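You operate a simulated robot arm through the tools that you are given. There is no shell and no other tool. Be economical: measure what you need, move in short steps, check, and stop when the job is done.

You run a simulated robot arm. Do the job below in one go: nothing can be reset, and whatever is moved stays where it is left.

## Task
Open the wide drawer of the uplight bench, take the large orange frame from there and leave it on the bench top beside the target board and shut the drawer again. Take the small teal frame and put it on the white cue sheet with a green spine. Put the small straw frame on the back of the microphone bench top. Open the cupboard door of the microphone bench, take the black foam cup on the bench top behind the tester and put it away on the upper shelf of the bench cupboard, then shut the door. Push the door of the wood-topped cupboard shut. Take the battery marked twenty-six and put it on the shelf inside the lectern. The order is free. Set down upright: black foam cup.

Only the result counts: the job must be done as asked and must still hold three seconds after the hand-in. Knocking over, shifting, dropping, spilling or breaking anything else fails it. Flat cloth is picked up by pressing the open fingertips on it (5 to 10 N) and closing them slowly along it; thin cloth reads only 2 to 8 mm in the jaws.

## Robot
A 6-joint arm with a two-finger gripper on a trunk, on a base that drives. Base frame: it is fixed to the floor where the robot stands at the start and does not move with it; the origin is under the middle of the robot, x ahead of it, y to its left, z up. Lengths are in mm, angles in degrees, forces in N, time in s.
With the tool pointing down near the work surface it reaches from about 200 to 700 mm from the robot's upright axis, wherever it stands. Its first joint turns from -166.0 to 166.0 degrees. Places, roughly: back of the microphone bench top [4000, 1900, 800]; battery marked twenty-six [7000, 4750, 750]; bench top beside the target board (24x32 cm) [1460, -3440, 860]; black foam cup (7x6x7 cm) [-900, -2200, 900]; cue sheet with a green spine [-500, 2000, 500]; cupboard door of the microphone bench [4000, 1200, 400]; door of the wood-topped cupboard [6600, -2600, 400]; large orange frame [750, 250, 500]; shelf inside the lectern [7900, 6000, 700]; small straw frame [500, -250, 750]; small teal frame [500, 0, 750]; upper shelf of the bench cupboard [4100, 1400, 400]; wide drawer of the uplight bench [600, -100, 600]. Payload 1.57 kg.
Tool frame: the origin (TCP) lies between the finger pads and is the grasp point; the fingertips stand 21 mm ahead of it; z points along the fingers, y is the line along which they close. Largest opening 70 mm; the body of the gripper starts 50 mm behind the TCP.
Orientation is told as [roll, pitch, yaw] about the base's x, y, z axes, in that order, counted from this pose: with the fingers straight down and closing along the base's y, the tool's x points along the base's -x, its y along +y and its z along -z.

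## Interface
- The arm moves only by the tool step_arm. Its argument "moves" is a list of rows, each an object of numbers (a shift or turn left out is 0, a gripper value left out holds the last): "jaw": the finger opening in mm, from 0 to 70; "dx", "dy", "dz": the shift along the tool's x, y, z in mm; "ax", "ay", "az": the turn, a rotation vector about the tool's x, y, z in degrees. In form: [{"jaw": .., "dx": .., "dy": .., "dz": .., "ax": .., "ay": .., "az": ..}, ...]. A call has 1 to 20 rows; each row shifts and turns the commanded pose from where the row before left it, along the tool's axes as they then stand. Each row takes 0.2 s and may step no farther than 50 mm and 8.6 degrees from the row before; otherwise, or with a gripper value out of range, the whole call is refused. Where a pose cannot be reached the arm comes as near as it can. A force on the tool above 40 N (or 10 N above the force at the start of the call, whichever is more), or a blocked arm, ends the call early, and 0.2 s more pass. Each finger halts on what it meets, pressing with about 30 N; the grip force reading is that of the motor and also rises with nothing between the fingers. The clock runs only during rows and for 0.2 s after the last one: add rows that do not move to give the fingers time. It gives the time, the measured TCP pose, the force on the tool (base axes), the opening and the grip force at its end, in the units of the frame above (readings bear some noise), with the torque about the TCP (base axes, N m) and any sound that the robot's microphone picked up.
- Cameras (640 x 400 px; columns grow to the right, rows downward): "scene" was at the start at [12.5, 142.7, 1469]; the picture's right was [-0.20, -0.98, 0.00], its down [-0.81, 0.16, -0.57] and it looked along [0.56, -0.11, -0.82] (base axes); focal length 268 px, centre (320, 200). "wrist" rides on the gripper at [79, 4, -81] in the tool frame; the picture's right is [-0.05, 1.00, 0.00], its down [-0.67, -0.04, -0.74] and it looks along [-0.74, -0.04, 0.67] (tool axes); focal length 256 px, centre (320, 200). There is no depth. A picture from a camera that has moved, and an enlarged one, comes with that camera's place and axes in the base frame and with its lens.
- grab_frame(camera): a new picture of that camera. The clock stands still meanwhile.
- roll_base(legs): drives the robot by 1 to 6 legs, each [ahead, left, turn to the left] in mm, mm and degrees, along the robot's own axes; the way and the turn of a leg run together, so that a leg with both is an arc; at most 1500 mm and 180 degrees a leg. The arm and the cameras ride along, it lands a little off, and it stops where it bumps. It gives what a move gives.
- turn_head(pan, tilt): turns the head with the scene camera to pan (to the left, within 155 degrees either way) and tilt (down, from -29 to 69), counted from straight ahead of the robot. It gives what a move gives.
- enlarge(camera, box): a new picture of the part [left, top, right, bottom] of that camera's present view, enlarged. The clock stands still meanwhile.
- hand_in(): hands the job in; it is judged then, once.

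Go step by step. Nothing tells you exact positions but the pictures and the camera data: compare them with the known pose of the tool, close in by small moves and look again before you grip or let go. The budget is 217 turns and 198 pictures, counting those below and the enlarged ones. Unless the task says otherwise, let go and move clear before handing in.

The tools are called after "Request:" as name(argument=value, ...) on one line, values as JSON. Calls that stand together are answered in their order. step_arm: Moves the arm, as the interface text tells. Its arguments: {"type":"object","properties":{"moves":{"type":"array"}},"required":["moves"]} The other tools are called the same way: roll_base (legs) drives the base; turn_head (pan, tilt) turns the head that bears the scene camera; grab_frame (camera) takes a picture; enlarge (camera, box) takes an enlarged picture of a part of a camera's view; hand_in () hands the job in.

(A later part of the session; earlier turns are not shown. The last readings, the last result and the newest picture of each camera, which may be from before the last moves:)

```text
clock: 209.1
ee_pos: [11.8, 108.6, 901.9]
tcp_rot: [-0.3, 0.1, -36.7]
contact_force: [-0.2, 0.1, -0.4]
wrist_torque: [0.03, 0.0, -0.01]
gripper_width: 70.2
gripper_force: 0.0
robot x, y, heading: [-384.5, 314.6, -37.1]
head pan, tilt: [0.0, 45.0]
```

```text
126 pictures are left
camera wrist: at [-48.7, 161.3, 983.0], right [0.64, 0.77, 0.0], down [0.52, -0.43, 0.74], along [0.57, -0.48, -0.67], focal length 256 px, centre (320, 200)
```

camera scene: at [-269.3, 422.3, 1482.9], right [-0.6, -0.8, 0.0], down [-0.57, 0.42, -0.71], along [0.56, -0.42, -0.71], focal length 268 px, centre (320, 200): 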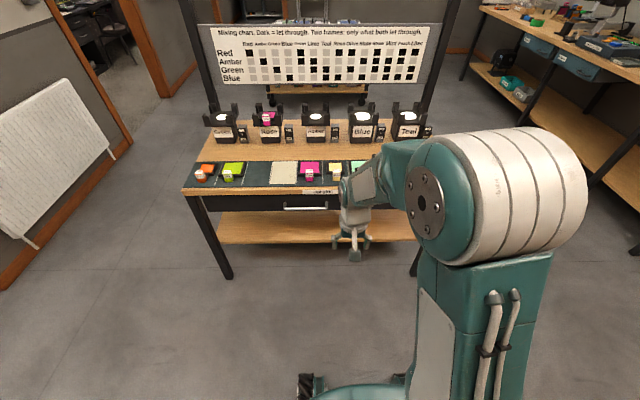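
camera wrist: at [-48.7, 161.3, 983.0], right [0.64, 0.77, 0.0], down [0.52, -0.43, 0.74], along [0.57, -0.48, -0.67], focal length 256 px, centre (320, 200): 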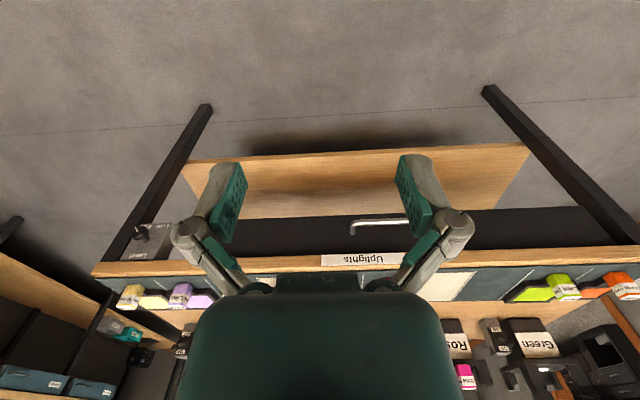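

The straw frame should be about 595 mm ahead after a 290 mm drive. I drive in and extend over it.

Request:
roll_base(legs=[[0, 0, 1.2], [290, 0, 0]])

Request:
step_arm(moves=[{"dx": -40}, {"dx": -40}, {"dx": -25}, {}])

Request:
grab_frame(camera="wrist")

Request:
enlarge(camera="scene", box=[260, 150, 440, 280])

```text
clock: 211.4
ee_pos: [251.3, -49.8, 902.8]
tcp_rot: [-0.3, 0.1, -35.4]
contact_force: [0.3, 0.3, 0.1]
wrist_torque: [0.01, -0.01, -0.02]
gripper_width: 69.8
gripper_force: 0.1
robot x, y, heading: [-150.3, 141.5, -35.6]
head pan, tilt: [0.0, 45.0]
```

```text
clock: 212.4
ee_pos: [337.5, -109.6, 903.6]
tcp_rot: [-0.4, 0.1, -35.4]
contact_force: [0.5, 0.3, 0.2]
wrist_torque: [-0.01, -0.01, 0.01]
gripper_width: 70.2
gripper_force: 0.1
robot x, y, heading: [-144.4, 144.2, -35.4]
head pan, tilt: [0.0, 45.0]
```

```text
125 pictures are left
camera wrist: at [276.1, -60.4, 983.1], right [0.62, 0.78, 0.0], down [0.53, -0.41, 0.74], along [0.58, -0.46, -0.67], focal length 256 px, centre (320, 200)
```

wrist: 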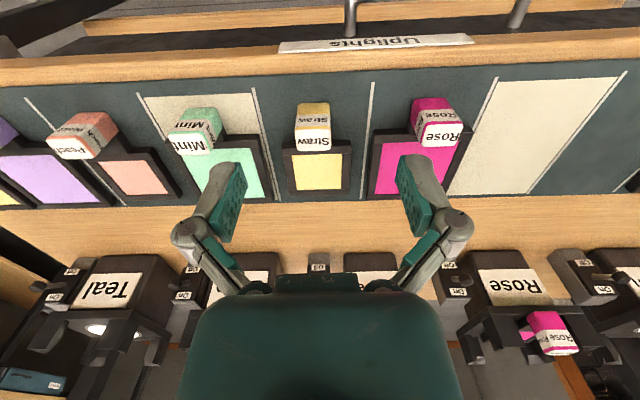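

```text
3.08 times, centred on (350, 215) of scene
camera zoom: at [-35.9, 256.0, 1482.9], right [-0.58, -0.81, 0.0], down [-0.58, 0.41, -0.71], along [0.57, -0.41, -0.71], focal length 824 px, centre (228, 154)
```

zoom: 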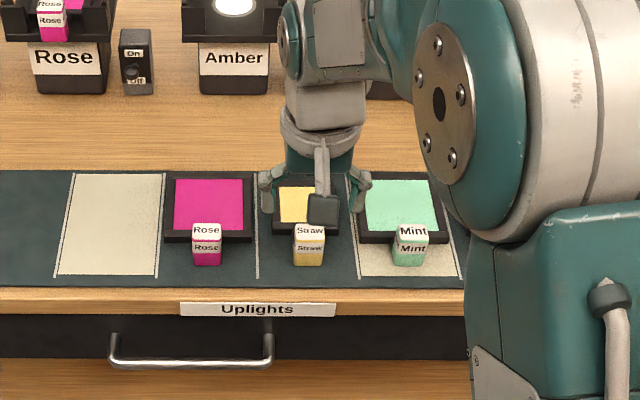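

The straw tab shows just where the teal one did. I repeat the same approach.

Request:
step_arm(moves=[{"dx": -29, "dy": -4}, {"dx": -28, "dy": -3}, {"dz": 40}, {"dz": 40}, {"dz": 25}, {"dz": 14}, {}])

Request:
grab_frame(camera="wrist")

```text
clock: 214.0
ee_pos: [379.8, -148.9, 783.2]
tcp_rot: [-0.3, 0.0, -35.4]
contact_force: [0.5, 0.0, -0.3]
wrist_torque: [-0.02, 0.0, 0.0]
gripper_width: 70.1
gripper_force: 0.0
robot x, y, heading: [-144.8, 145.4, -35.6]
head pan, tilt: [0.0, 45.0]
```

```text
123 pictures are left
camera wrist: at [317.9, -98.4, 863.3], right [0.62, 0.78, 0.0], down [0.53, -0.41, 0.74], along [0.58, -0.46, -0.67], focal length 256 px, centre (320, 200)
```

wrist: 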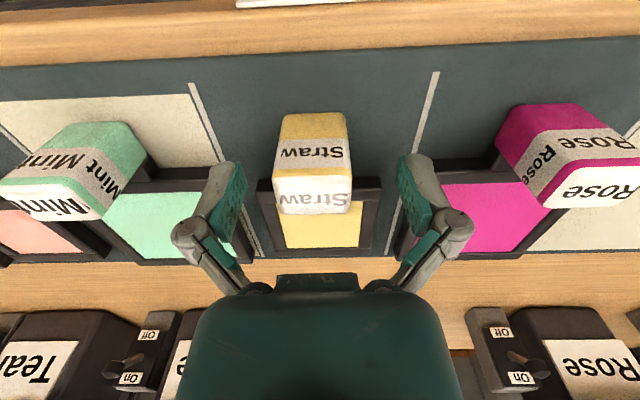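

Nearly centred. I shift 3 mm, lower and grip, then lift.

Request:
step_arm(moves=[{"dy": -3}, {"dz": 7}, {"dz": 5}, {"jaw": 0}, {}, {}, {}])

Request:
step_arm(moves=[{"dz": -15}, {"dz": -25}, {"dz": -40}, {"dz": -40}, {"dz": -40}, {"dz": -30}, {"dx": 45}, {"dx": 45}, {"dx": 45}, {"dx": 45}, {}])

Request:
grab_frame(camera="wrist")

```text
clock: 215.6
ee_pos: [378.7, -151.7, 770.7]
tcp_rot: [-0.3, 0.0, -35.4]
contact_force: [2.4, 2.3, 11.6]
wrist_torque: [-0.02, -0.12, -0.01]
gripper_width: 31.6
gripper_force: 30.1
robot x, y, heading: [-146.0, 142.5, -35.3]
head pan, tilt: [0.0, 45.0]
```

```text
clock: 218.0
ee_pos: [229.8, -47.2, 960.6]
tcp_rot: [-0.3, 0.2, -35.3]
contact_force: [0.0, -0.1, -1.8]
wrist_torque: [0.04, 0.03, 0.02]
gripper_width: 31.4
gripper_force: 29.7
robot x, y, heading: [-141.0, 142.9, -35.6]
head pan, tilt: [0.0, 45.0]
```

```text
122 pictures are left
camera wrist: at [168.4, 3.8, 1042.1], right [0.62, 0.78, 0.0], down [0.53, -0.41, 0.74], along [0.58, -0.46, -0.67], focal length 256 px, centre (320, 200)
```

wrist: 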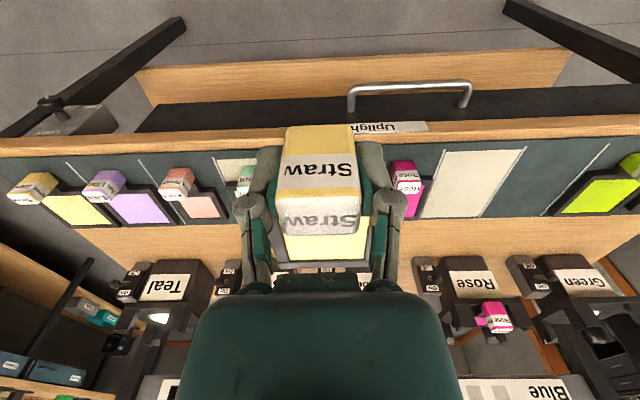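

The straw frame is held. The microphone bench should lie through the doorway on the left, so I drive around the bench's left end and look.

Request:
roll_base(legs=[[-300, 0, -0.5], [0, 1330, 0], [1400, 0, 0]])

Request:
turn_head(pan=35, tilt=20)

Request:
grab_frame(camera="scene")

Request:
turn_head(pan=-30, tilt=20)

Request:
grab_frame(camera="scene")

```text
clock: 232.9
ee_pos: [1899.9, 395.4, 960.9]
tcp_rot: [-0.3, 0.2, -35.4]
contact_force: [0.0, 0.2, -1.2]
wrist_torque: [0.02, 0.01, 0.01]
gripper_width: 31.3
gripper_force: 29.6
robot x, y, heading: [1527.3, 582.9, -35.5]
head pan, tilt: [0.0, 45.0]
```

```text
clock: 233.9
ee_pos: [1900.4, 395.3, 961.0]
tcp_rot: [-0.4, 0.2, -35.3]
contact_force: [-0.1, -0.3, -0.3]
wrist_torque: [0.03, -0.01, -0.02]
gripper_width: 31.2
gripper_force: 29.6
robot x, y, heading: [1523.5, 585.9, -35.5]
head pan, tilt: [35.0, 20.0]
```

```text
121 pictures are left
camera scene: at [1660.0, 745.8, 1521.5], right [-0.01, -1.0, 0.0], down [-0.34, 0.0, -0.94], along [0.94, -0.01, -0.34], focal length 268 px, centre (320, 200)
```

scene: 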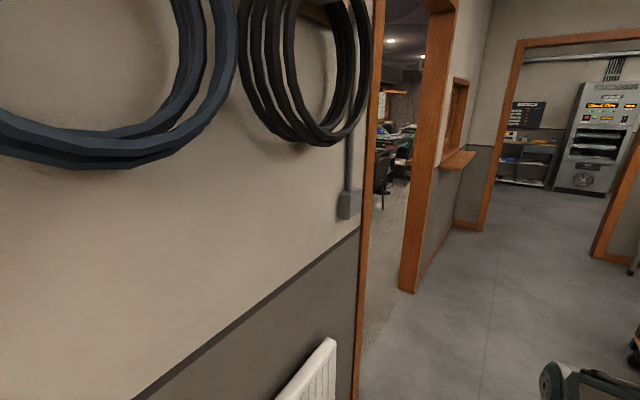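

```text
clock: 235.3
ee_pos: [1900.2, 396.3, 962.2]
tcp_rot: [-0.3, 0.3, -35.4]
contact_force: [-0.3, -0.8, -1.8]
wrist_torque: [0.05, 0.05, 0.01]
gripper_width: 31.3
gripper_force: 30.1
robot x, y, heading: [1522.9, 583.8, -35.6]
head pan, tilt: [-30.0, 20.0]
```

```text
120 pictures are left
camera scene: at [1605.5, 662.0, 1521.7], right [-0.91, -0.41, 0.0], down [-0.14, 0.31, -0.94], along [0.39, -0.86, -0.34], focal length 268 px, centre (320, 200)
```

scene: 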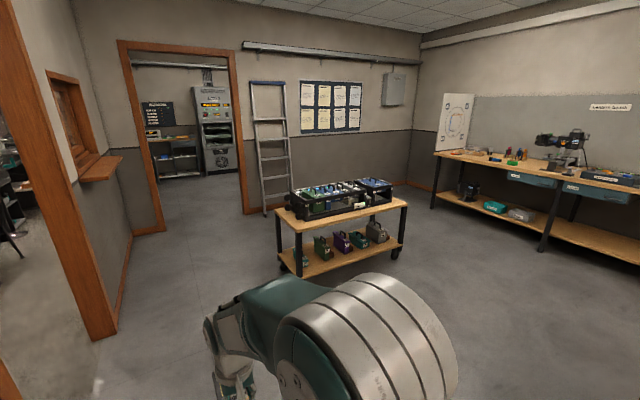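

The double-width doorway on the left opens at about 1.5 m ahead. I drive to it and turn to face through.

Request:
roll_base(legs=[[1450, 0, 0], [0, 0, 90]])

Request:
turn_head(pan=0, tilt=20)

Request:
grab_frame(camera="scene")

```text
clock: 246.3
ee_pos: [2901.4, 106.6, 961.8]
tcp_rot: [-0.3, 0.2, 54.0]
contact_force: [0.6, 0.5, -1.0]
wrist_torque: [-0.05, 0.03, 0.0]
gripper_width: 31.4
gripper_force: 30.5
robot x, y, heading: [2707.6, -264.5, 54.0]
head pan, tilt: [-30.0, 20.0]
```

```text
clock: 247.3
ee_pos: [2900.7, 105.6, 960.7]
tcp_rot: [-0.2, 0.3, 53.9]
contact_force: [-0.8, 0.1, -1.8]
wrist_torque: [-0.03, 0.03, 0.01]
gripper_width: 31.3
gripper_force: 30.1
robot x, y, heading: [2708.8, -266.4, 54.0]
head pan, tilt: [0.0, 20.0]
```

```text
119 pictures are left
camera scene: at [2603.4, -147.3, 1521.6], right [0.81, -0.59, 0.0], down [-0.2, -0.28, -0.94], along [0.56, 0.76, -0.34], focal length 268 px, centre (320, 200)
```

scene: 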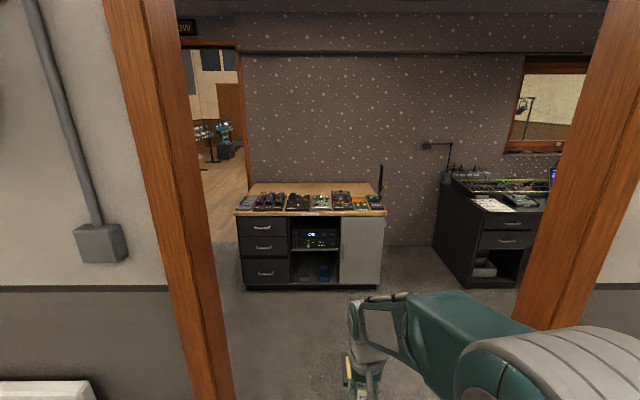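

The microphone bench is straight ahead, with its cupboard door at the lower right. I drive through the doorway towards it.

Request:
roll_base(legs=[[1250, 0, 0]])

Request:
turn_head(pan=0, tilt=35)

Request:
grab_frame(camera="scene")

Request:
grab_frame(camera="wrist")

```text
clock: 253.6
ee_pos: [3634.3, 1116.6, 962.3]
tcp_rot: [-0.3, 0.2, 54.1]
contact_force: [0.4, 0.4, -1.0]
wrist_torque: [-0.05, 0.01, 0.01]
gripper_width: 31.4
gripper_force: 29.6
robot x, y, heading: [3438.0, 741.6, 54.1]
head pan, tilt: [0.0, 20.0]
```

```text
clock: 254.3
ee_pos: [3634.4, 1115.4, 962.5]
tcp_rot: [-0.3, 0.1, 54.2]
contact_force: [-0.5, -0.8, -2.2]
wrist_torque: [-0.02, 0.06, -0.02]
gripper_width: 31.4
gripper_force: 29.7
robot x, y, heading: [3444.0, 742.5, 54.3]
head pan, tilt: [0.0, 35.0]
```

```text
118 pictures are left
camera scene: at [3334.2, 857.0, 1497.8], right [0.81, -0.59, 0.0], down [-0.34, -0.47, -0.82], along [0.48, 0.66, -0.57], focal length 268 px, centre (320, 200)
```

scene: 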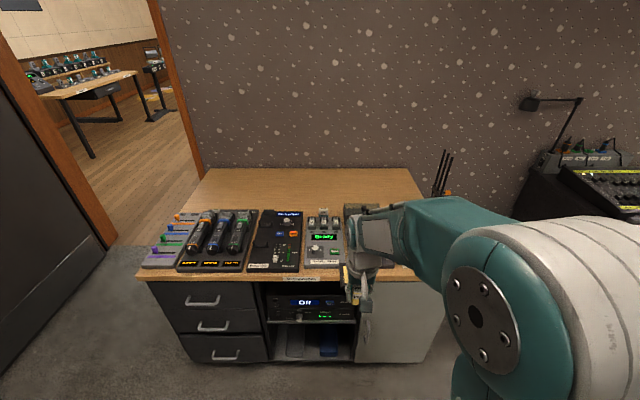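

```text
117 pictures are left
camera wrist: at [3584.3, 1055.4, 1042.1], right [-0.78, 0.63, -0.01], down [0.42, 0.52, 0.74], along [0.47, 0.58, -0.67], focal length 256 px, centre (320, 200)
```

wrist: 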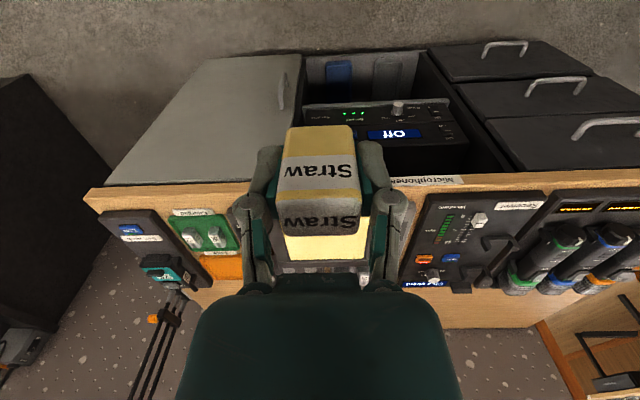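

The free back strip of the bench top is too deep to reach from the front. I go round to the bench's left end and face it from there.

Request:
roll_base(legs=[[0, 1180, 0], [0, 0, -90]])

Request:
turn_head(pan=45, tilt=40)

Request:
grab_frame(camera="scene")

```text
clock: 264.2
ee_pos: [2858.5, 1238.9, 963.0]
tcp_rot: [-0.3, 0.2, -36.6]
contact_force: [-0.4, -0.4, -1.9]
wrist_torque: [0.07, 0.04, 0.0]
gripper_width: 31.5
gripper_force: 30.0
robot x, y, heading: [2486.0, 1437.7, -36.5]
head pan, tilt: [0.0, 35.0]
```

```text
clock: 265.3
ee_pos: [2859.2, 1241.6, 961.8]
tcp_rot: [-0.3, 0.2, -36.6]
contact_force: [0.6, -0.5, -1.4]
wrist_torque: [0.06, 0.05, -0.02]
gripper_width: 31.3
gripper_force: 30.0
robot x, y, heading: [2486.9, 1433.4, -36.7]
head pan, tilt: [45.0, 40.0]
```

```text
116 pictures are left
camera scene: at [2616.9, 1609.3, 1490.2], right [0.14, -0.99, 0.0], down [-0.64, -0.09, -0.77], along [0.76, 0.11, -0.64], focal length 268 px, centre (320, 200)
```

scene: 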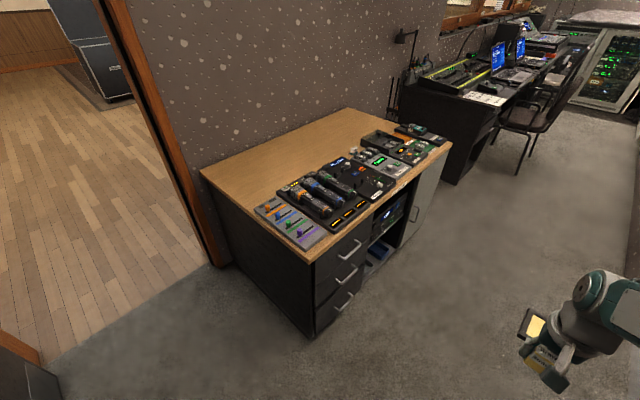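

The bench's back strip is empty (its left end is clear too). I strafe alongside, facing the bench's left end.

Request:
roll_base(legs=[[0, 0, 0.8], [0, 1080, 0], [50, 0, 0]])

Request:
turn_head(pan=0, tilt=50)

Request:
grab_frame(camera="scene")

Request:
grab_frame(camera="wrist")

```text
clock: 271.8
ee_pos: [3537.6, 2111.4, 961.7]
tcp_rot: [-0.3, 0.2, -34.7]
contact_force: [0.0, 0.0, -1.3]
wrist_torque: [0.02, 0.0, -0.01]
gripper_width: 31.4
gripper_force: 30.1
robot x, y, heading: [3160.5, 2298.4, -35.0]
head pan, tilt: [45.0, 40.0]
```

```text
clock: 272.9
ee_pos: [3537.7, 2112.1, 962.3]
tcp_rot: [-0.4, 0.2, -34.8]
contact_force: [0.4, -0.2, -1.0]
wrist_torque: [0.03, 0.03, 0.0]
gripper_width: 31.2
gripper_force: 30.1
robot x, y, heading: [3162.9, 2298.9, -34.9]
head pan, tilt: [0.0, 50.0]
```

```text
115 pictures are left
camera scene: at [3263.8, 2415.5, 1476.0], right [-0.57, -0.82, 0.0], down [-0.63, 0.44, -0.64], along [0.53, -0.37, -0.77], focal length 268 px, centre (320, 200)
```

scene: 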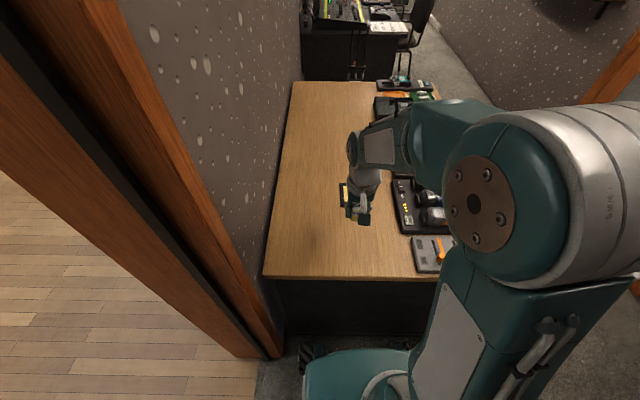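

```text
114 pictures are left
camera wrist: at [3474.9, 2161.8, 1042.3], right [0.61, 0.79, 0.0], down [0.53, -0.41, 0.74], along [0.58, -0.46, -0.67], focal length 256 px, centre (320, 200)
```

wrist: 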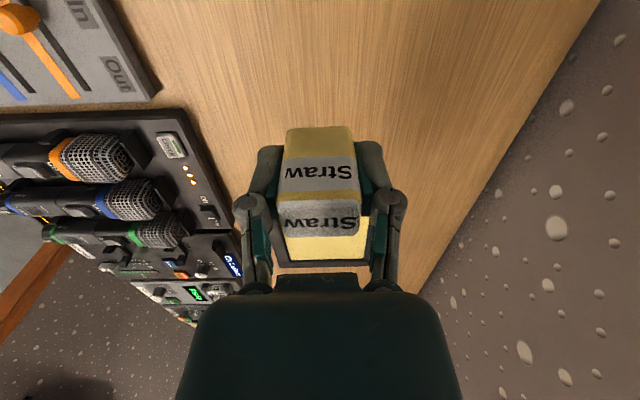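

The back strip lies clear in front of me. I creep 25 mm closer, extend and lower partway.

Request:
roll_base(legs=[[25, 0, -0.9]])

Request:
step_arm(moves=[{"dx": -45, "dy": 10}, {"dx": -45, "dy": 10}, {"dx": -45, "dy": 10}, {"dx": -45, "dy": 10}, {"dx": -45, "dy": 10}, {"dx": -40, "dy": 10}, {"dz": 40}, {"dz": 40}, {"dz": 40}, {}])

Request:
grab_frame(camera="wrist")

Request:
grab_frame(camera="scene")

```text
clock: 273.7
ee_pos: [3554.8, 2091.0, 962.0]
tcp_rot: [-0.3, 0.2, -35.8]
contact_force: [0.0, 0.4, -1.6]
wrist_torque: [0.03, 0.06, 0.0]
gripper_width: 31.4
gripper_force: 29.7
robot x, y, heading: [3181.1, 2283.0, -35.6]
head pan, tilt: [0.0, 50.0]
```

```text
clock: 275.9
ee_pos: [3802.8, 1983.6, 841.4]
tcp_rot: [-0.3, 0.2, -35.8]
contact_force: [-0.1, -0.1, 0.2]
wrist_torque: [0.05, 0.07, -0.02]
gripper_width: 31.3
gripper_force: 30.3
robot x, y, heading: [3183.8, 2284.1, -35.9]
head pan, tilt: [0.0, 50.0]
```

```text
113 pictures are left
camera wrist: at [3741.7, 2035.8, 920.6], right [0.63, 0.78, 0.0], down [0.52, -0.42, 0.74], along [0.58, -0.47, -0.67], focal length 256 px, centre (320, 200)
```

wrist: 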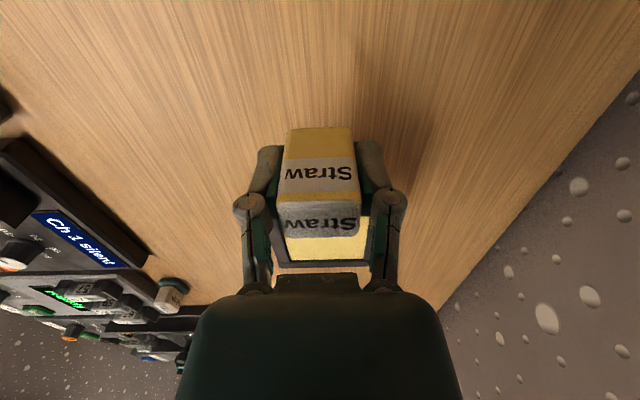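

```text
112 pictures are left
camera scene: at [3287.6, 2398.7, 1476.0], right [-0.59, -0.81, 0.0], down [-0.62, 0.45, -0.64], along [0.52, -0.38, -0.77], focal length 268 px, centre (320, 200)
```

scene: 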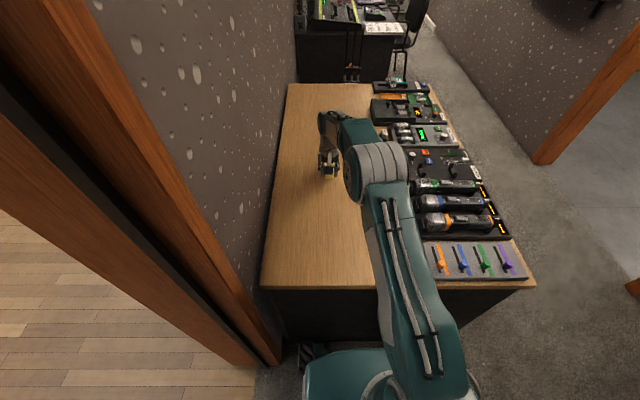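

Positioned over the middle of the back strip. I lower to contact in small final steps.

Request:
step_arm(moves=[{"dz": 30}, {"dz": 20}, {"dz": 5}, {"dz": 4}, {"dz": 3}, {}])

```text
clock: 277.3
ee_pos: [3803.7, 1984.8, 778.7]
tcp_rot: [-0.3, 0.2, -35.8]
contact_force: [0.4, 0.1, -1.6]
wrist_torque: [0.01, 0.06, -0.02]
gripper_width: 31.2
gripper_force: 30.6
robot x, y, heading: [3177.7, 2283.2, -35.8]
head pan, tilt: [0.0, 50.0]
```

Request:
step_arm(moves=[{"dz": 4}, {"dz": 3}, {}])

Request:
grab_frame(camera="wrist")

```text
clock: 278.1
ee_pos: [3805.8, 1984.3, 773.2]
tcp_rot: [-0.2, -0.1, -35.8]
contact_force: [3.5, 0.8, 22.0]
wrist_torque: [0.03, -0.08, 0.02]
gripper_width: 31.7
gripper_force: 30.3
robot x, y, heading: [3180.2, 2282.7, -35.7]
head pan, tilt: [0.0, 50.0]
```

```text
111 pictures are left
camera wrist: at [3742.9, 2035.5, 854.0], right [0.63, 0.78, 0.0], down [0.52, -0.42, 0.75], along [0.58, -0.47, -0.67], focal length 256 px, centre (320, 200)
```

wrist: 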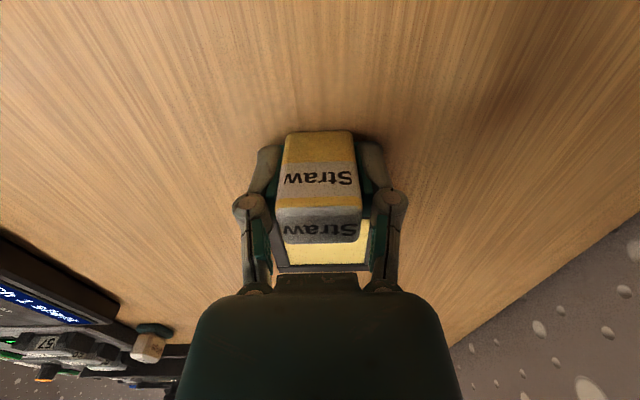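

The frame has touched down flat. I release, rise and retract.

Request:
step_arm(moves=[{"dz": -1}, {"jaw": 60}, {}, {}, {"dz": -20}, {"dz": -40}, {"dz": -40}, {"dz": -40}, {"dx": 45}, {"dx": 45}, {"dx": 45}, {"dx": 45}, {"dx": 45}, {}])

Request:
grab_frame(camera="scene")

```text
clock: 281.1
ee_pos: [3620.4, 2116.7, 913.3]
tcp_rot: [-0.2, 0.2, -35.9]
contact_force: [-0.5, -0.1, -0.6]
wrist_torque: [-0.01, 0.0, 0.01]
gripper_width: 59.7
gripper_force: 0.1
robot x, y, heading: [3181.2, 2285.4, -36.0]
head pan, tilt: [0.0, 50.0]
```

```text
110 pictures are left
camera scene: at [3286.5, 2399.4, 1476.0], right [-0.59, -0.81, 0.0], down [-0.62, 0.45, -0.64], along [0.52, -0.38, -0.77], focal length 268 px, centre (320, 200)
```

scene: 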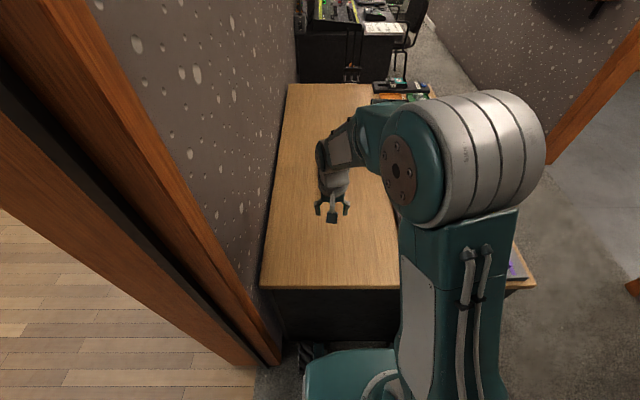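

The straw frame is down. Next I take the battery, since the hall door is right here: I back off, turn and drive through the doorway.

Request:
roll_base(legs=[[-225, 0, 0], [0, -600, 0], [0, 0, 90]])

Request:
turn_head(pan=0, tilt=22)

Request:
grab_frame(camera="scene")

```text
clock: 289.6
ee_pos: [2807.2, 2371.0, 913.5]
tcp_rot: [-0.4, 0.2, 55.3]
contact_force: [0.0, 0.0, -0.5]
wrist_torque: [0.02, -0.01, 0.0]
gripper_width: 60.1
gripper_force: 0.0
robot x, y, heading: [2647.8, 1927.0, 55.3]
head pan, tilt: [0.0, 50.0]
```

```text
clock: 290.6
ee_pos: [2805.6, 2371.3, 912.9]
tcp_rot: [-0.3, 0.2, 55.3]
contact_force: [-0.7, -1.1, 0.4]
wrist_torque: [0.01, -0.01, -0.01]
gripper_width: 59.8
gripper_force: 0.1
robot x, y, heading: [2644.1, 1925.3, 55.1]
head pan, tilt: [0.0, 22.0]
```

```text
109 pictures are left
camera scene: at [2539.4, 2044.4, 1518.3], right [0.82, -0.57, 0.0], down [-0.21, -0.31, -0.93], along [0.53, 0.76, -0.38], focal length 268 px, centre (320, 200)
```

scene: 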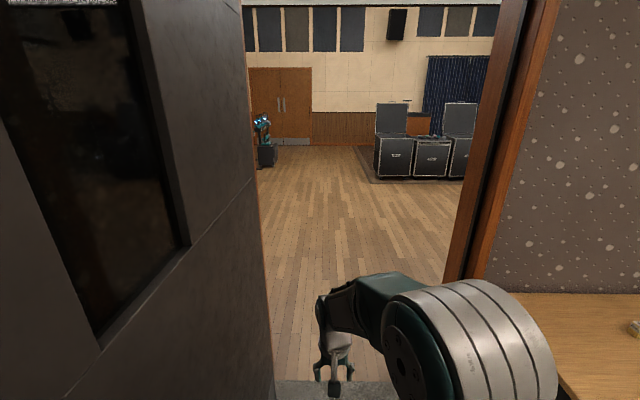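

The opening is clear; I drive through into the hall.

Request:
roll_base(legs=[[1500, 0, -1], [1100, 0, 0]])

Request:
turn_head(pan=-45, tilt=22)

Request:
grab_frame(camera="scene")

Request:
turn_head(pan=15, tilt=22)

Request:
grab_frame(camera="scene")

```text
clock: 303.3
ee_pos: [4322.2, 4501.2, 913.3]
tcp_rot: [-0.2, 0.2, 54.7]
contact_force: [0.4, -0.2, -0.5]
wrist_torque: [0.0, 0.01, -0.03]
gripper_width: 60.0
gripper_force: 0.0
robot x, y, heading: [4159.0, 4057.2, 54.5]
head pan, tilt: [0.0, 22.0]
```

```text
clock: 304.4
ee_pos: [4321.5, 4500.4, 914.0]
tcp_rot: [-0.2, 0.1, 54.8]
contact_force: [0.2, 0.2, 0.1]
wrist_torque: [-0.01, 0.01, 0.02]
gripper_width: 59.9
gripper_force: 0.1
robot x, y, heading: [4157.3, 4053.2, 54.6]
head pan, tilt: [-45.0, 22.0]
```

```text
108 pictures are left
camera scene: at [4089.4, 4116.5, 1518.4], right [0.17, -0.99, 0.0], down [-0.37, -0.06, -0.93], along [0.91, 0.15, -0.37], focal length 268 px, centre (320, 200)
```

scene: 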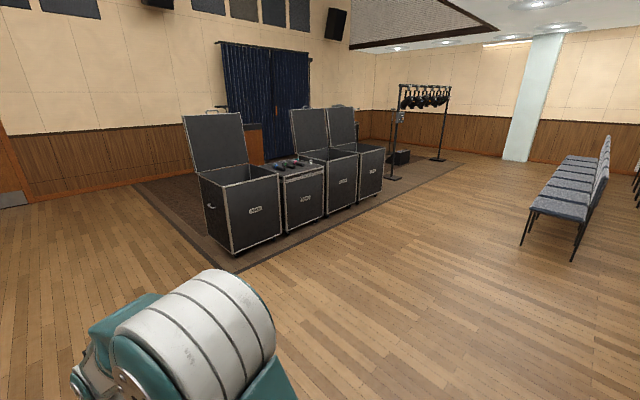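

```text
clock: 305.7
ee_pos: [4320.8, 4500.5, 913.4]
tcp_rot: [-0.2, 0.2, 54.7]
contact_force: [0.1, -0.1, -0.1]
wrist_torque: [-0.01, -0.02, 0.0]
gripper_width: 60.1
gripper_force: 0.0
robot x, y, heading: [4160.2, 4056.9, 54.7]
head pan, tilt: [15.0, 22.0]
```

```text
107 pictures are left
camera scene: at [4030.3, 4187.9, 1518.3], right [0.94, -0.35, 0.0], down [-0.13, -0.35, -0.93], along [0.32, 0.87, -0.38], focal length 268 px, centre (320, 200)
```

scene: 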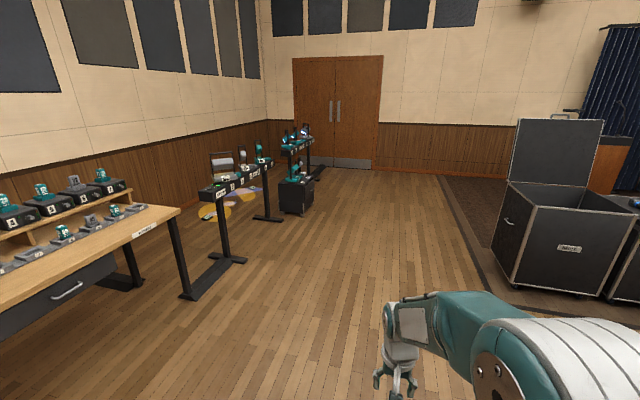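

The batteries seem to lie on the low case in the middle of the trunk row, and the wooden lectern stands behind it. I drive over.

Request:
roll_base(legs=[[0, 0, -0.7], [1100, 0, 0], [0, -1500, 0], [0, -350, 0]])

Request:
turn_head(pan=0, tilt=25)

Request:
grab_frame(camera="scene")

```text
clock: 320.5
ee_pos: [6461.8, 4323.2, 913.7]
tcp_rot: [-0.5, 0.2, 54.7]
contact_force: [-0.7, -0.1, -0.6]
wrist_torque: [0.03, -0.01, -0.01]
gripper_width: 59.9
gripper_force: 0.1
robot x, y, heading: [6298.6, 3873.7, 54.9]
head pan, tilt: [15.0, 22.0]
```

```text
clock: 321.3
ee_pos: [6462.5, 4322.5, 914.3]
tcp_rot: [-0.1, 0.2, 54.8]
contact_force: [1.0, -0.2, 0.1]
wrist_torque: [-0.02, -0.01, 0.02]
gripper_width: 60.0
gripper_force: 0.1
robot x, y, heading: [6301.1, 3879.1, 54.6]
head pan, tilt: [0.0, 25.0]
```

```text
106 pictures are left
camera scene: at [6191.3, 3998.4, 1513.4], right [0.82, -0.58, 0.0], down [-0.24, -0.35, -0.91], along [0.52, 0.74, -0.42], focal length 268 px, centre (320, 200)
```

scene: 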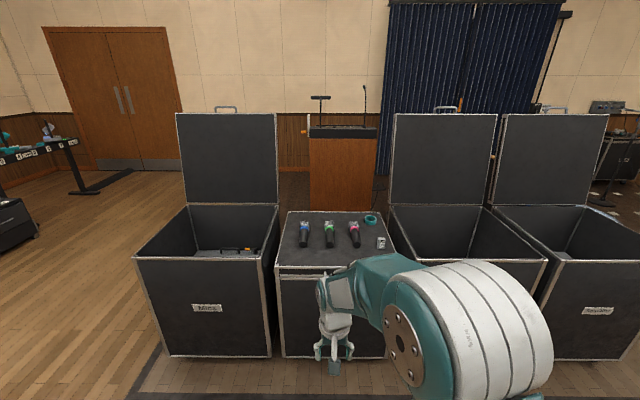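

Request:
enlarge(camera="scene", box=[270, 190, 420, 290])

Request:
grab_frame(camera="wrist")

Request:
enlarge(camera="scene", box=[160, 230, 280, 310])

```text
4.00 times, centred on (345, 240) of scene
camera zoom: at [6191.3, 3998.4, 1513.4], right [0.82, -0.58, 0.0], down [-0.24, -0.35, -0.91], along [0.52, 0.74, -0.42], focal length 1072 px, centre (220, 40)
```

zoom: 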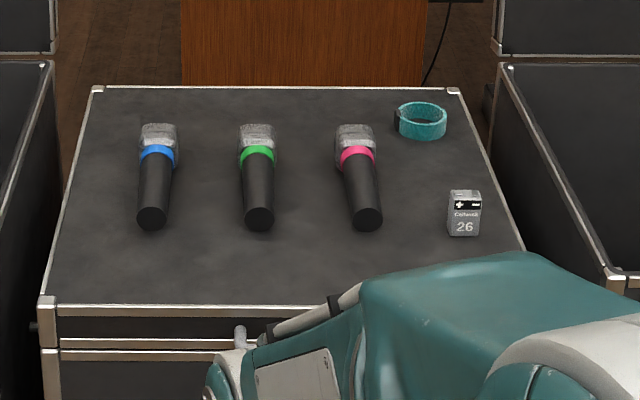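

```text
104 pictures are left
camera wrist: at [6412.5, 4260.9, 994.3], right [-0.78, 0.62, 0.0], down [0.41, 0.53, 0.74], along [0.46, 0.58, -0.67], focal length 256 px, centre (320, 200)
```

wrist: 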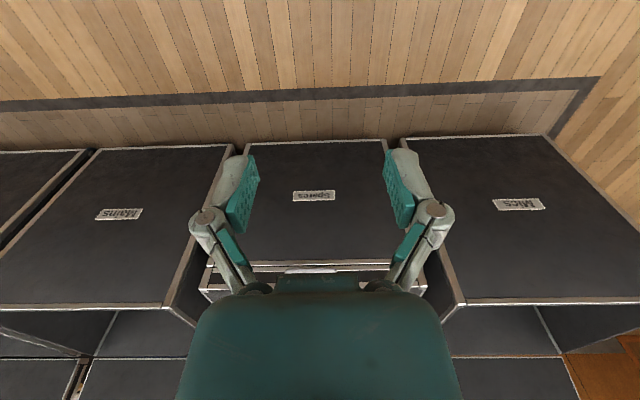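

```text
5.00 times, centred on (220, 270) of scene
camera zoom: at [6191.3, 3998.4, 1513.4], right [0.82, -0.58, 0.0], down [-0.24, -0.35, -0.91], along [0.52, 0.74, -0.42], focal length 1340 px, centre (820, -150)
```

zoom: 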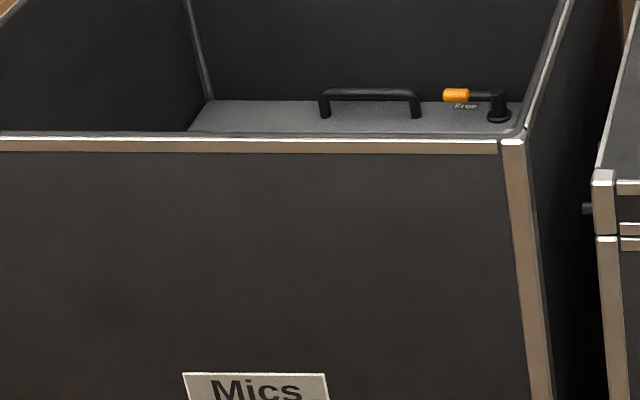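

Battery 26 is a single 9 V block standing on the low case. Before choosing how to hold it, I drive round the left of the trunks to see the lectern's shelf opening.

Request:
roll_base(legs=[[0, 1400, 0], [1500, 0, 0], [600, 0, 0]])

Request:
turn_head(pan=-70, tilt=25)

Request:
grab_frame(camera="scene")

```text
clock: 338.3
ee_pos: [6514.0, 6845.3, 914.0]
tcp_rot: [-0.2, 0.2, 55.2]
contact_force: [0.2, -0.5, 0.0]
wrist_torque: [0.03, 0.02, -0.01]
gripper_width: 59.9
gripper_force: 0.0
robot x, y, heading: [6356.3, 6403.6, 55.3]
head pan, tilt: [0.0, 25.0]
```

```text
clock: 339.7
ee_pos: [6515.5, 6845.0, 915.2]
tcp_rot: [-0.2, 0.2, 55.2]
contact_force: [0.0, -0.3, -0.1]
wrist_torque: [-0.01, -0.02, -0.02]
gripper_width: 60.2
gripper_force: 0.1
robot x, y, heading: [6353.6, 6403.2, 54.9]
head pan, tilt: [-70.0, 25.0]
```

```text
102 pictures are left
camera scene: at [6283.9, 6420.6, 1513.7], right [-0.26, -0.97, 0.0], down [-0.41, 0.11, -0.91], along [0.88, -0.23, -0.42], focal length 268 px, centre (320, 200)
```

scene: 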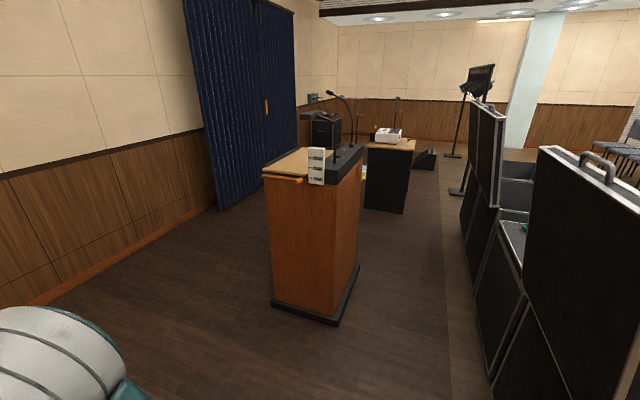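

The lectern's speaker side faces the wall. I drive on to look at that side.

Request:
roll_base(legs=[[1450, 0, 0], [0, -700, 0]])

Request:
turn_head(pan=-135, tilt=30)

Request:
grab_frame(camera="scene")

```text
clock: 350.4
ee_pos: [7930.3, 7617.1, 913.6]
tcp_rot: [-0.2, 0.1, 54.1]
contact_force: [-0.1, -0.1, -0.7]
wrist_torque: [-0.02, -0.01, -0.01]
gripper_width: 60.1
gripper_force: 0.1
robot x, y, heading: [7764.3, 7181.1, 54.1]
head pan, tilt: [-70.0, 25.0]
```

```text
clock: 351.7
ee_pos: [7931.3, 7616.1, 913.4]
tcp_rot: [-0.1, 0.3, 54.2]
contact_force: [0.0, 0.4, 0.4]
wrist_torque: [0.01, -0.02, -0.02]
gripper_width: 60.0
gripper_force: 0.1
robot x, y, heading: [7768.1, 7176.3, 54.1]
head pan, tilt: [-135.0, 30.0]
```

```text
101 pictures are left
camera scene: at [7618.1, 7132.2, 1505.8], right [-0.99, -0.16, 0.0], down [-0.08, 0.49, -0.87], along [0.14, -0.86, -0.5], focal length 268 px, centre (320, 200)
```

scene: 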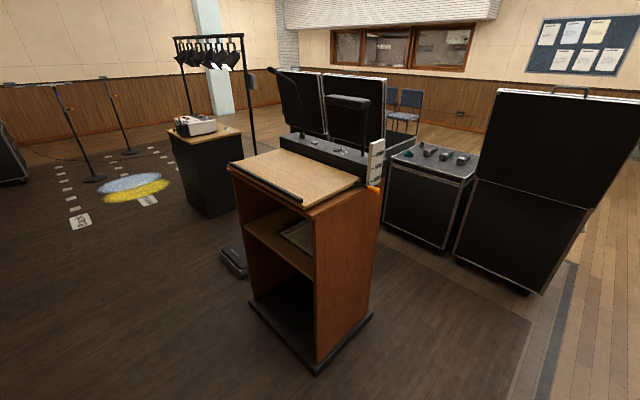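

Request:
enlarge(camera="scene", box=[220, 140, 400, 300])

```text
2.50 times, centred on (310, 220) of scene
camera zoom: at [7618.1, 7132.2, 1505.8], right [-0.99, -0.16, 0.0], down [-0.08, 0.49, -0.87], along [0.14, -0.86, -0.5], focal length 670 px, centre (345, 150)
```

zoom: 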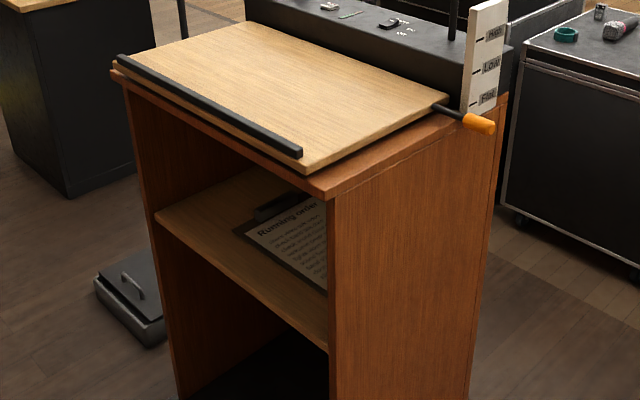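

The shelf inside is at z≈690, with about 280 mm of headroom and free room on one side. I return to the battery and will hold it with the tool tilted forward 40°.

Request:
roll_base(legs=[[0, 700, 0], [-1500, 0, 0], [-1500, 0, 0], [-550, 0, 0], [0, -1500, 0], [0, -150, 0]])

Request:
turn_head(pan=0, tilt=35)

Request:
grab_frame(camera="scene")

```text
clock: 380.3
ee_pos: [6608.2, 4195.9, 913.9]
tcp_rot: [-0.2, 0.2, 54.0]
contact_force: [-0.8, -0.5, 0.3]
wrist_torque: [0.01, -0.01, -0.01]
gripper_width: 60.3
gripper_force: 0.0
robot x, y, heading: [6438.3, 3753.4, 53.8]
head pan, tilt: [-135.0, 30.0]
```

```text
clock: 382.5
ee_pos: [6610.4, 4194.3, 915.8]
tcp_rot: [0.0, 0.2, 54.0]
contact_force: [-0.3, 0.6, -0.4]
wrist_torque: [-0.04, -0.02, 0.0]
gripper_width: 60.0
gripper_force: 0.0
robot x, y, heading: [6438.3, 3759.5, 53.7]
head pan, tilt: [0.0, 35.0]
```

```text
99 pictures are left
camera scene: at [6330.4, 3874.1, 1497.7], right [0.81, -0.59, 0.0], down [-0.34, -0.46, -0.82], along [0.48, 0.66, -0.57], focal length 268 px, centre (320, 200)
```

scene: 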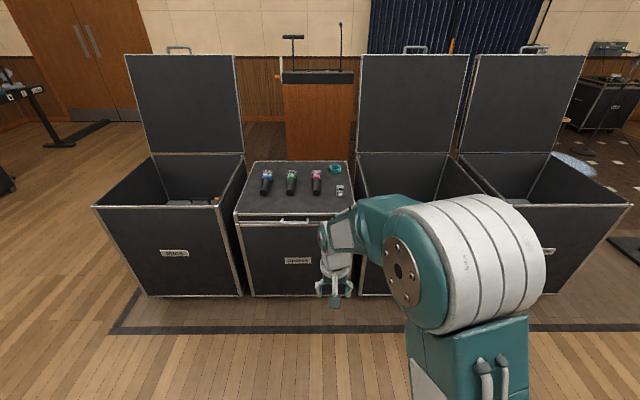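

I drive close to the low case and tilt the tool forward.

Request:
roll_base(legs=[[680, -60, 0.4]])

Request:
step_arm(moves=[{"ay": -8}, {"ay": -8}, {"ay": -8}, {"ay": -8}, {"ay": -8}, {}])

Request:
grab_frame(camera="wrist")

Request:
grab_frame(camera="scene")

```text
clock: 386.3
ee_pos: [7058.3, 4711.7, 914.6]
tcp_rot: [0.0, 0.1, 54.1]
contact_force: [0.4, 0.0, 0.2]
wrist_torque: [0.01, 0.02, 0.0]
gripper_width: 60.0
gripper_force: 0.0
robot x, y, heading: [6886.3, 4273.7, 54.2]
head pan, tilt: [0.0, 35.0]
```

```text
clock: 387.7
ee_pos: [7062.9, 4708.0, 913.2]
tcp_rot: [-1.8, -34.0, 54.3]
contact_force: [0.9, -0.1, 0.7]
wrist_torque: [-0.02, 0.01, 0.02]
gripper_width: 60.0
gripper_force: 0.0
out of reach, approached as far as the arm can: row 5
robot x, y, heading: [6890.7, 4274.0, 53.9]
head pan, tilt: [0.0, 35.0]
```

```text
98 pictures are left
camera wrist: at [6992.6, 4622.2, 935.8], right [-0.77, 0.63, 0.0], down [0.09, 0.1, 0.99], along [0.63, 0.77, -0.14], focal length 256 px, centre (320, 200)
```

wrist: 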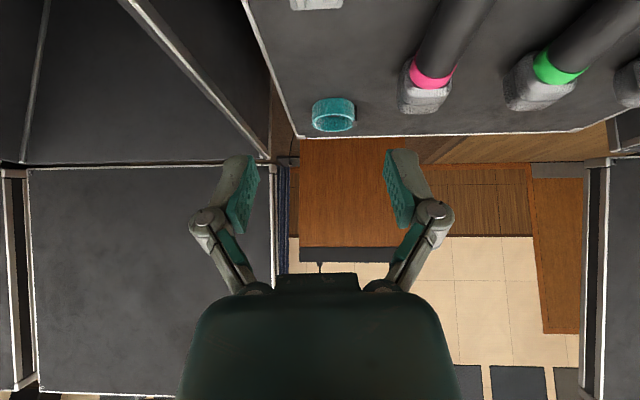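

```text
97 pictures are left
camera scene: at [6780.0, 4388.7, 1497.7], right [0.81, -0.59, 0.0], down [-0.34, -0.47, -0.82], along [0.48, 0.66, -0.57], focal length 268 px, centre (320, 200)
```

scene: 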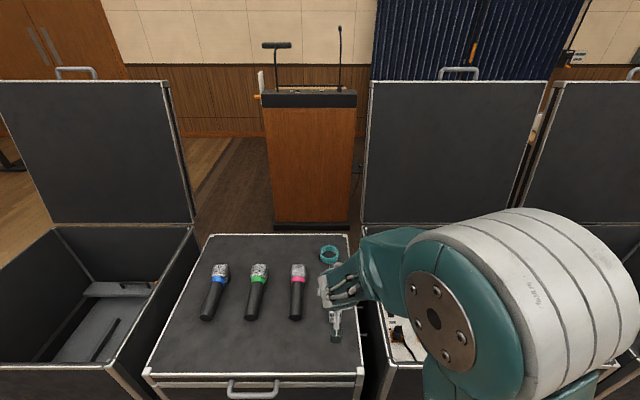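

The battery is about 50 mm ahead and below. I go down a bit, keeping back, and look again.

Request:
step_arm(moves=[{"dz": 33, "dx": 22}, {"dz": 33, "dx": 22}, {}])

Request:
grab_frame(camera="wrist")

Request:
enlarge(camera="scene", box=[280, 220, 400, 380])

```text
clock: 388.5
ee_pos: [7065.7, 4707.6, 834.2]
tcp_rot: [-1.9, -34.1, 54.2]
contact_force: [0.1, -0.4, -0.2]
wrist_torque: [0.0, -0.01, 0.01]
gripper_width: 60.1
gripper_force: 0.1
robot x, y, heading: [6887.9, 4270.5, 54.1]
head pan, tilt: [0.0, 35.0]
```

```text
96 pictures are left
camera wrist: at [6995.2, 4621.8, 856.8], right [-0.77, 0.63, 0.0], down [0.09, 0.1, 0.99], along [0.63, 0.77, -0.14], focal length 256 px, centre (320, 200)
```

wrist: 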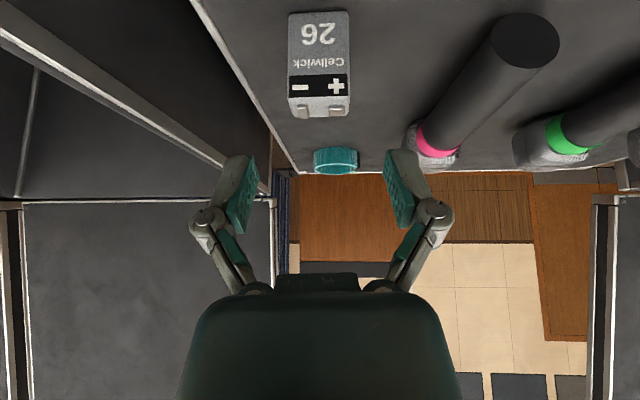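

```text
2.50 times, centred on (340, 300) of scene
camera zoom: at [6779.9, 4389.2, 1497.7], right [0.81, -0.59, 0.0], down [-0.34, -0.47, -0.82], along [0.48, 0.66, -0.57], focal length 670 px, centre (270, -50)
```

zoom: 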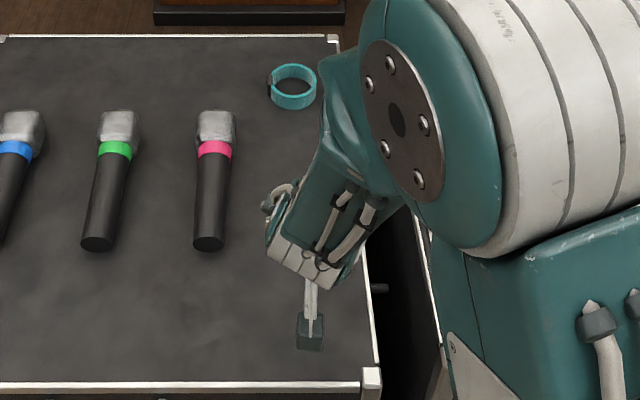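

The battery's top is at z≈780, centred 493 mm ahead, and the case top is at ≈728. I move 35 mm forward, then straight down around it.

Request:
step_arm(moves=[{"dz": 20, "dx": -29}, {"dz": 16, "dx": 11}, {"dz": 16, "dx": 11}, {"dz": 16, "dx": 10}, {}])

Request:
grab_frame(camera="wrist")

```text
clock: 389.7
ee_pos: [7087.7, 4734.4, 777.3]
tcp_rot: [-1.9, -34.0, 54.3]
contact_force: [-0.2, 0.3, 0.0]
wrist_torque: [-0.01, 0.0, -0.03]
gripper_width: 60.0
gripper_force: 0.0
robot x, y, heading: [6887.7, 4272.1, 53.7]
head pan, tilt: [0.0, 35.0]
```

```text
94 pictures are left
camera wrist: at [7017.9, 4648.7, 798.5], right [-0.77, 0.63, 0.0], down [0.09, 0.1, 0.99], along [0.63, 0.77, -0.14], focal length 256 px, centre (320, 200)
```

wrist: 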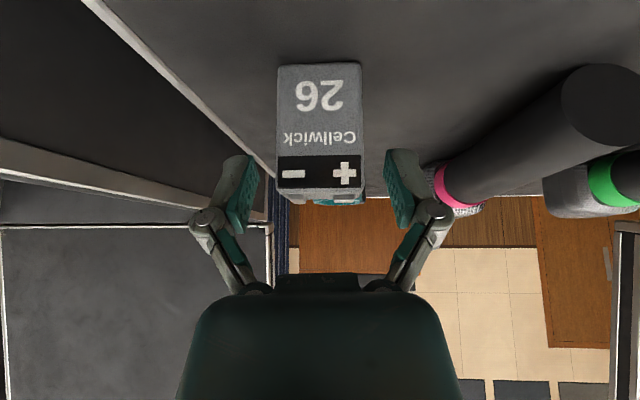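

It's centred between the fingers. I go down 18 mm more and grip.

Request:
step_arm(moves=[{"dz": 8, "dx": 5}, {"dz": 7, "dx": 5}, {"jaw": 0}, {}, {}, {}])

Request:
grab_frame(camera="wrist")

```text
clock: 391.1
ee_pos: [7088.6, 4734.3, 759.9]
tcp_rot: [-1.8, -34.2, 54.2]
contact_force: [-1.6, 2.2, 11.6]
wrist_torque: [0.2, 0.13, -0.06]
gripper_width: 35.6
gripper_force: 30.1
robot x, y, heading: [6889.3, 4274.1, 54.1]
head pan, tilt: [0.0, 35.0]
```

```text
93 pictures are left
camera wrist: at [7018.4, 4649.3, 781.1], right [-0.77, 0.63, 0.0], down [0.09, 0.1, 0.99], along [0.63, 0.77, -0.13], focal length 256 px, centre (320, 200)
```

wrist: 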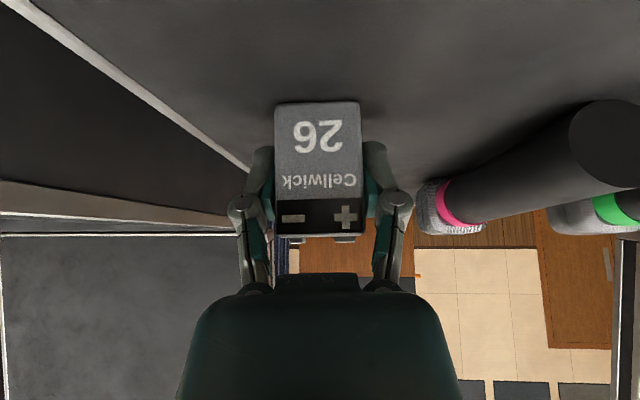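

The battery is held firmly. I lift it and drive round the trunks to the lectern's open side.

Request:
step_arm(moves=[{"dz": -17, "dx": -11}, {"dz": -33, "dx": -22}, {"dz": -33, "dx": -22}, {"dz": -33, "dx": -22}, {"dz": -33, "dx": -22}, {}])

Request:
roll_base(legs=[[-500, 0, 0], [0, 1500, 0], [0, 200, 0], [1500, 0, 0], [1500, 0, 0], [400, 0, 0]])

Request:
roll_base(legs=[[0, -1500, 0], [0, 0, 180]])

Request:
turn_head(pan=0, tilt=35)

Request:
grab_frame(camera="scene")

```text
clock: 392.5
ee_pos: [7083.9, 4734.8, 938.4]
tcp_rot: [-1.9, -34.1, 54.3]
contact_force: [-0.5, -0.1, -0.5]
wrist_torque: [-0.01, 0.04, 0.0]
gripper_width: 35.3
gripper_force: 30.0
robot x, y, heading: [6889.6, 4273.1, 53.8]
head pan, tilt: [0.0, 35.0]
```

```text
clock: 419.8
ee_pos: [7419.5, 8048.0, 936.8]
tcp_rot: [-2.0, -34.0, 53.7]
contact_force: [-0.3, 0.1, -0.7]
wrist_torque: [-0.01, 0.01, 0.0]
gripper_width: 35.0
gripper_force: 29.4
robot x, y, heading: [7221.2, 7585.3, 53.5]
head pan, tilt: [0.0, 35.0]
```

```text
clock: 434.6
ee_pos: [8228.8, 6230.9, 936.8]
tcp_rot: [-1.9, -34.0, -127.1]
contact_force: [0.5, 0.5, -0.9]
wrist_torque: [0.0, -0.01, -0.02]
gripper_width: 35.4
gripper_force: 29.5
robot x, y, heading: [8433.0, 6692.2, -127.5]
head pan, tilt: [0.0, 35.0]
```

```text
clock: 435.2
ee_pos: [8228.8, 6231.3, 935.7]
tcp_rot: [-1.9, -34.0, -127.0]
contact_force: [0.1, -0.3, -1.4]
wrist_torque: [0.02, 0.0, -0.01]
gripper_width: 35.3
gripper_force: 29.9
robot x, y, heading: [8433.8, 6690.0, -127.6]
head pan, tilt: [0.0, 35.0]
```

```text
92 pictures are left
camera scene: at [8541.4, 6572.7, 1497.7], right [-0.79, 0.61, 0.0], down [0.35, 0.46, -0.82], along [-0.5, -0.65, -0.57], focal length 268 px, centre (320, 200)
```

scene: 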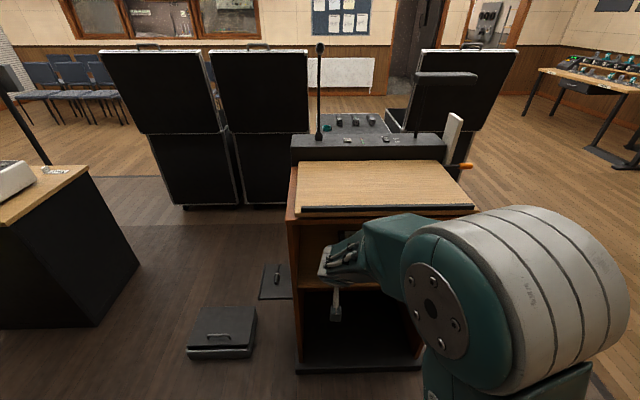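

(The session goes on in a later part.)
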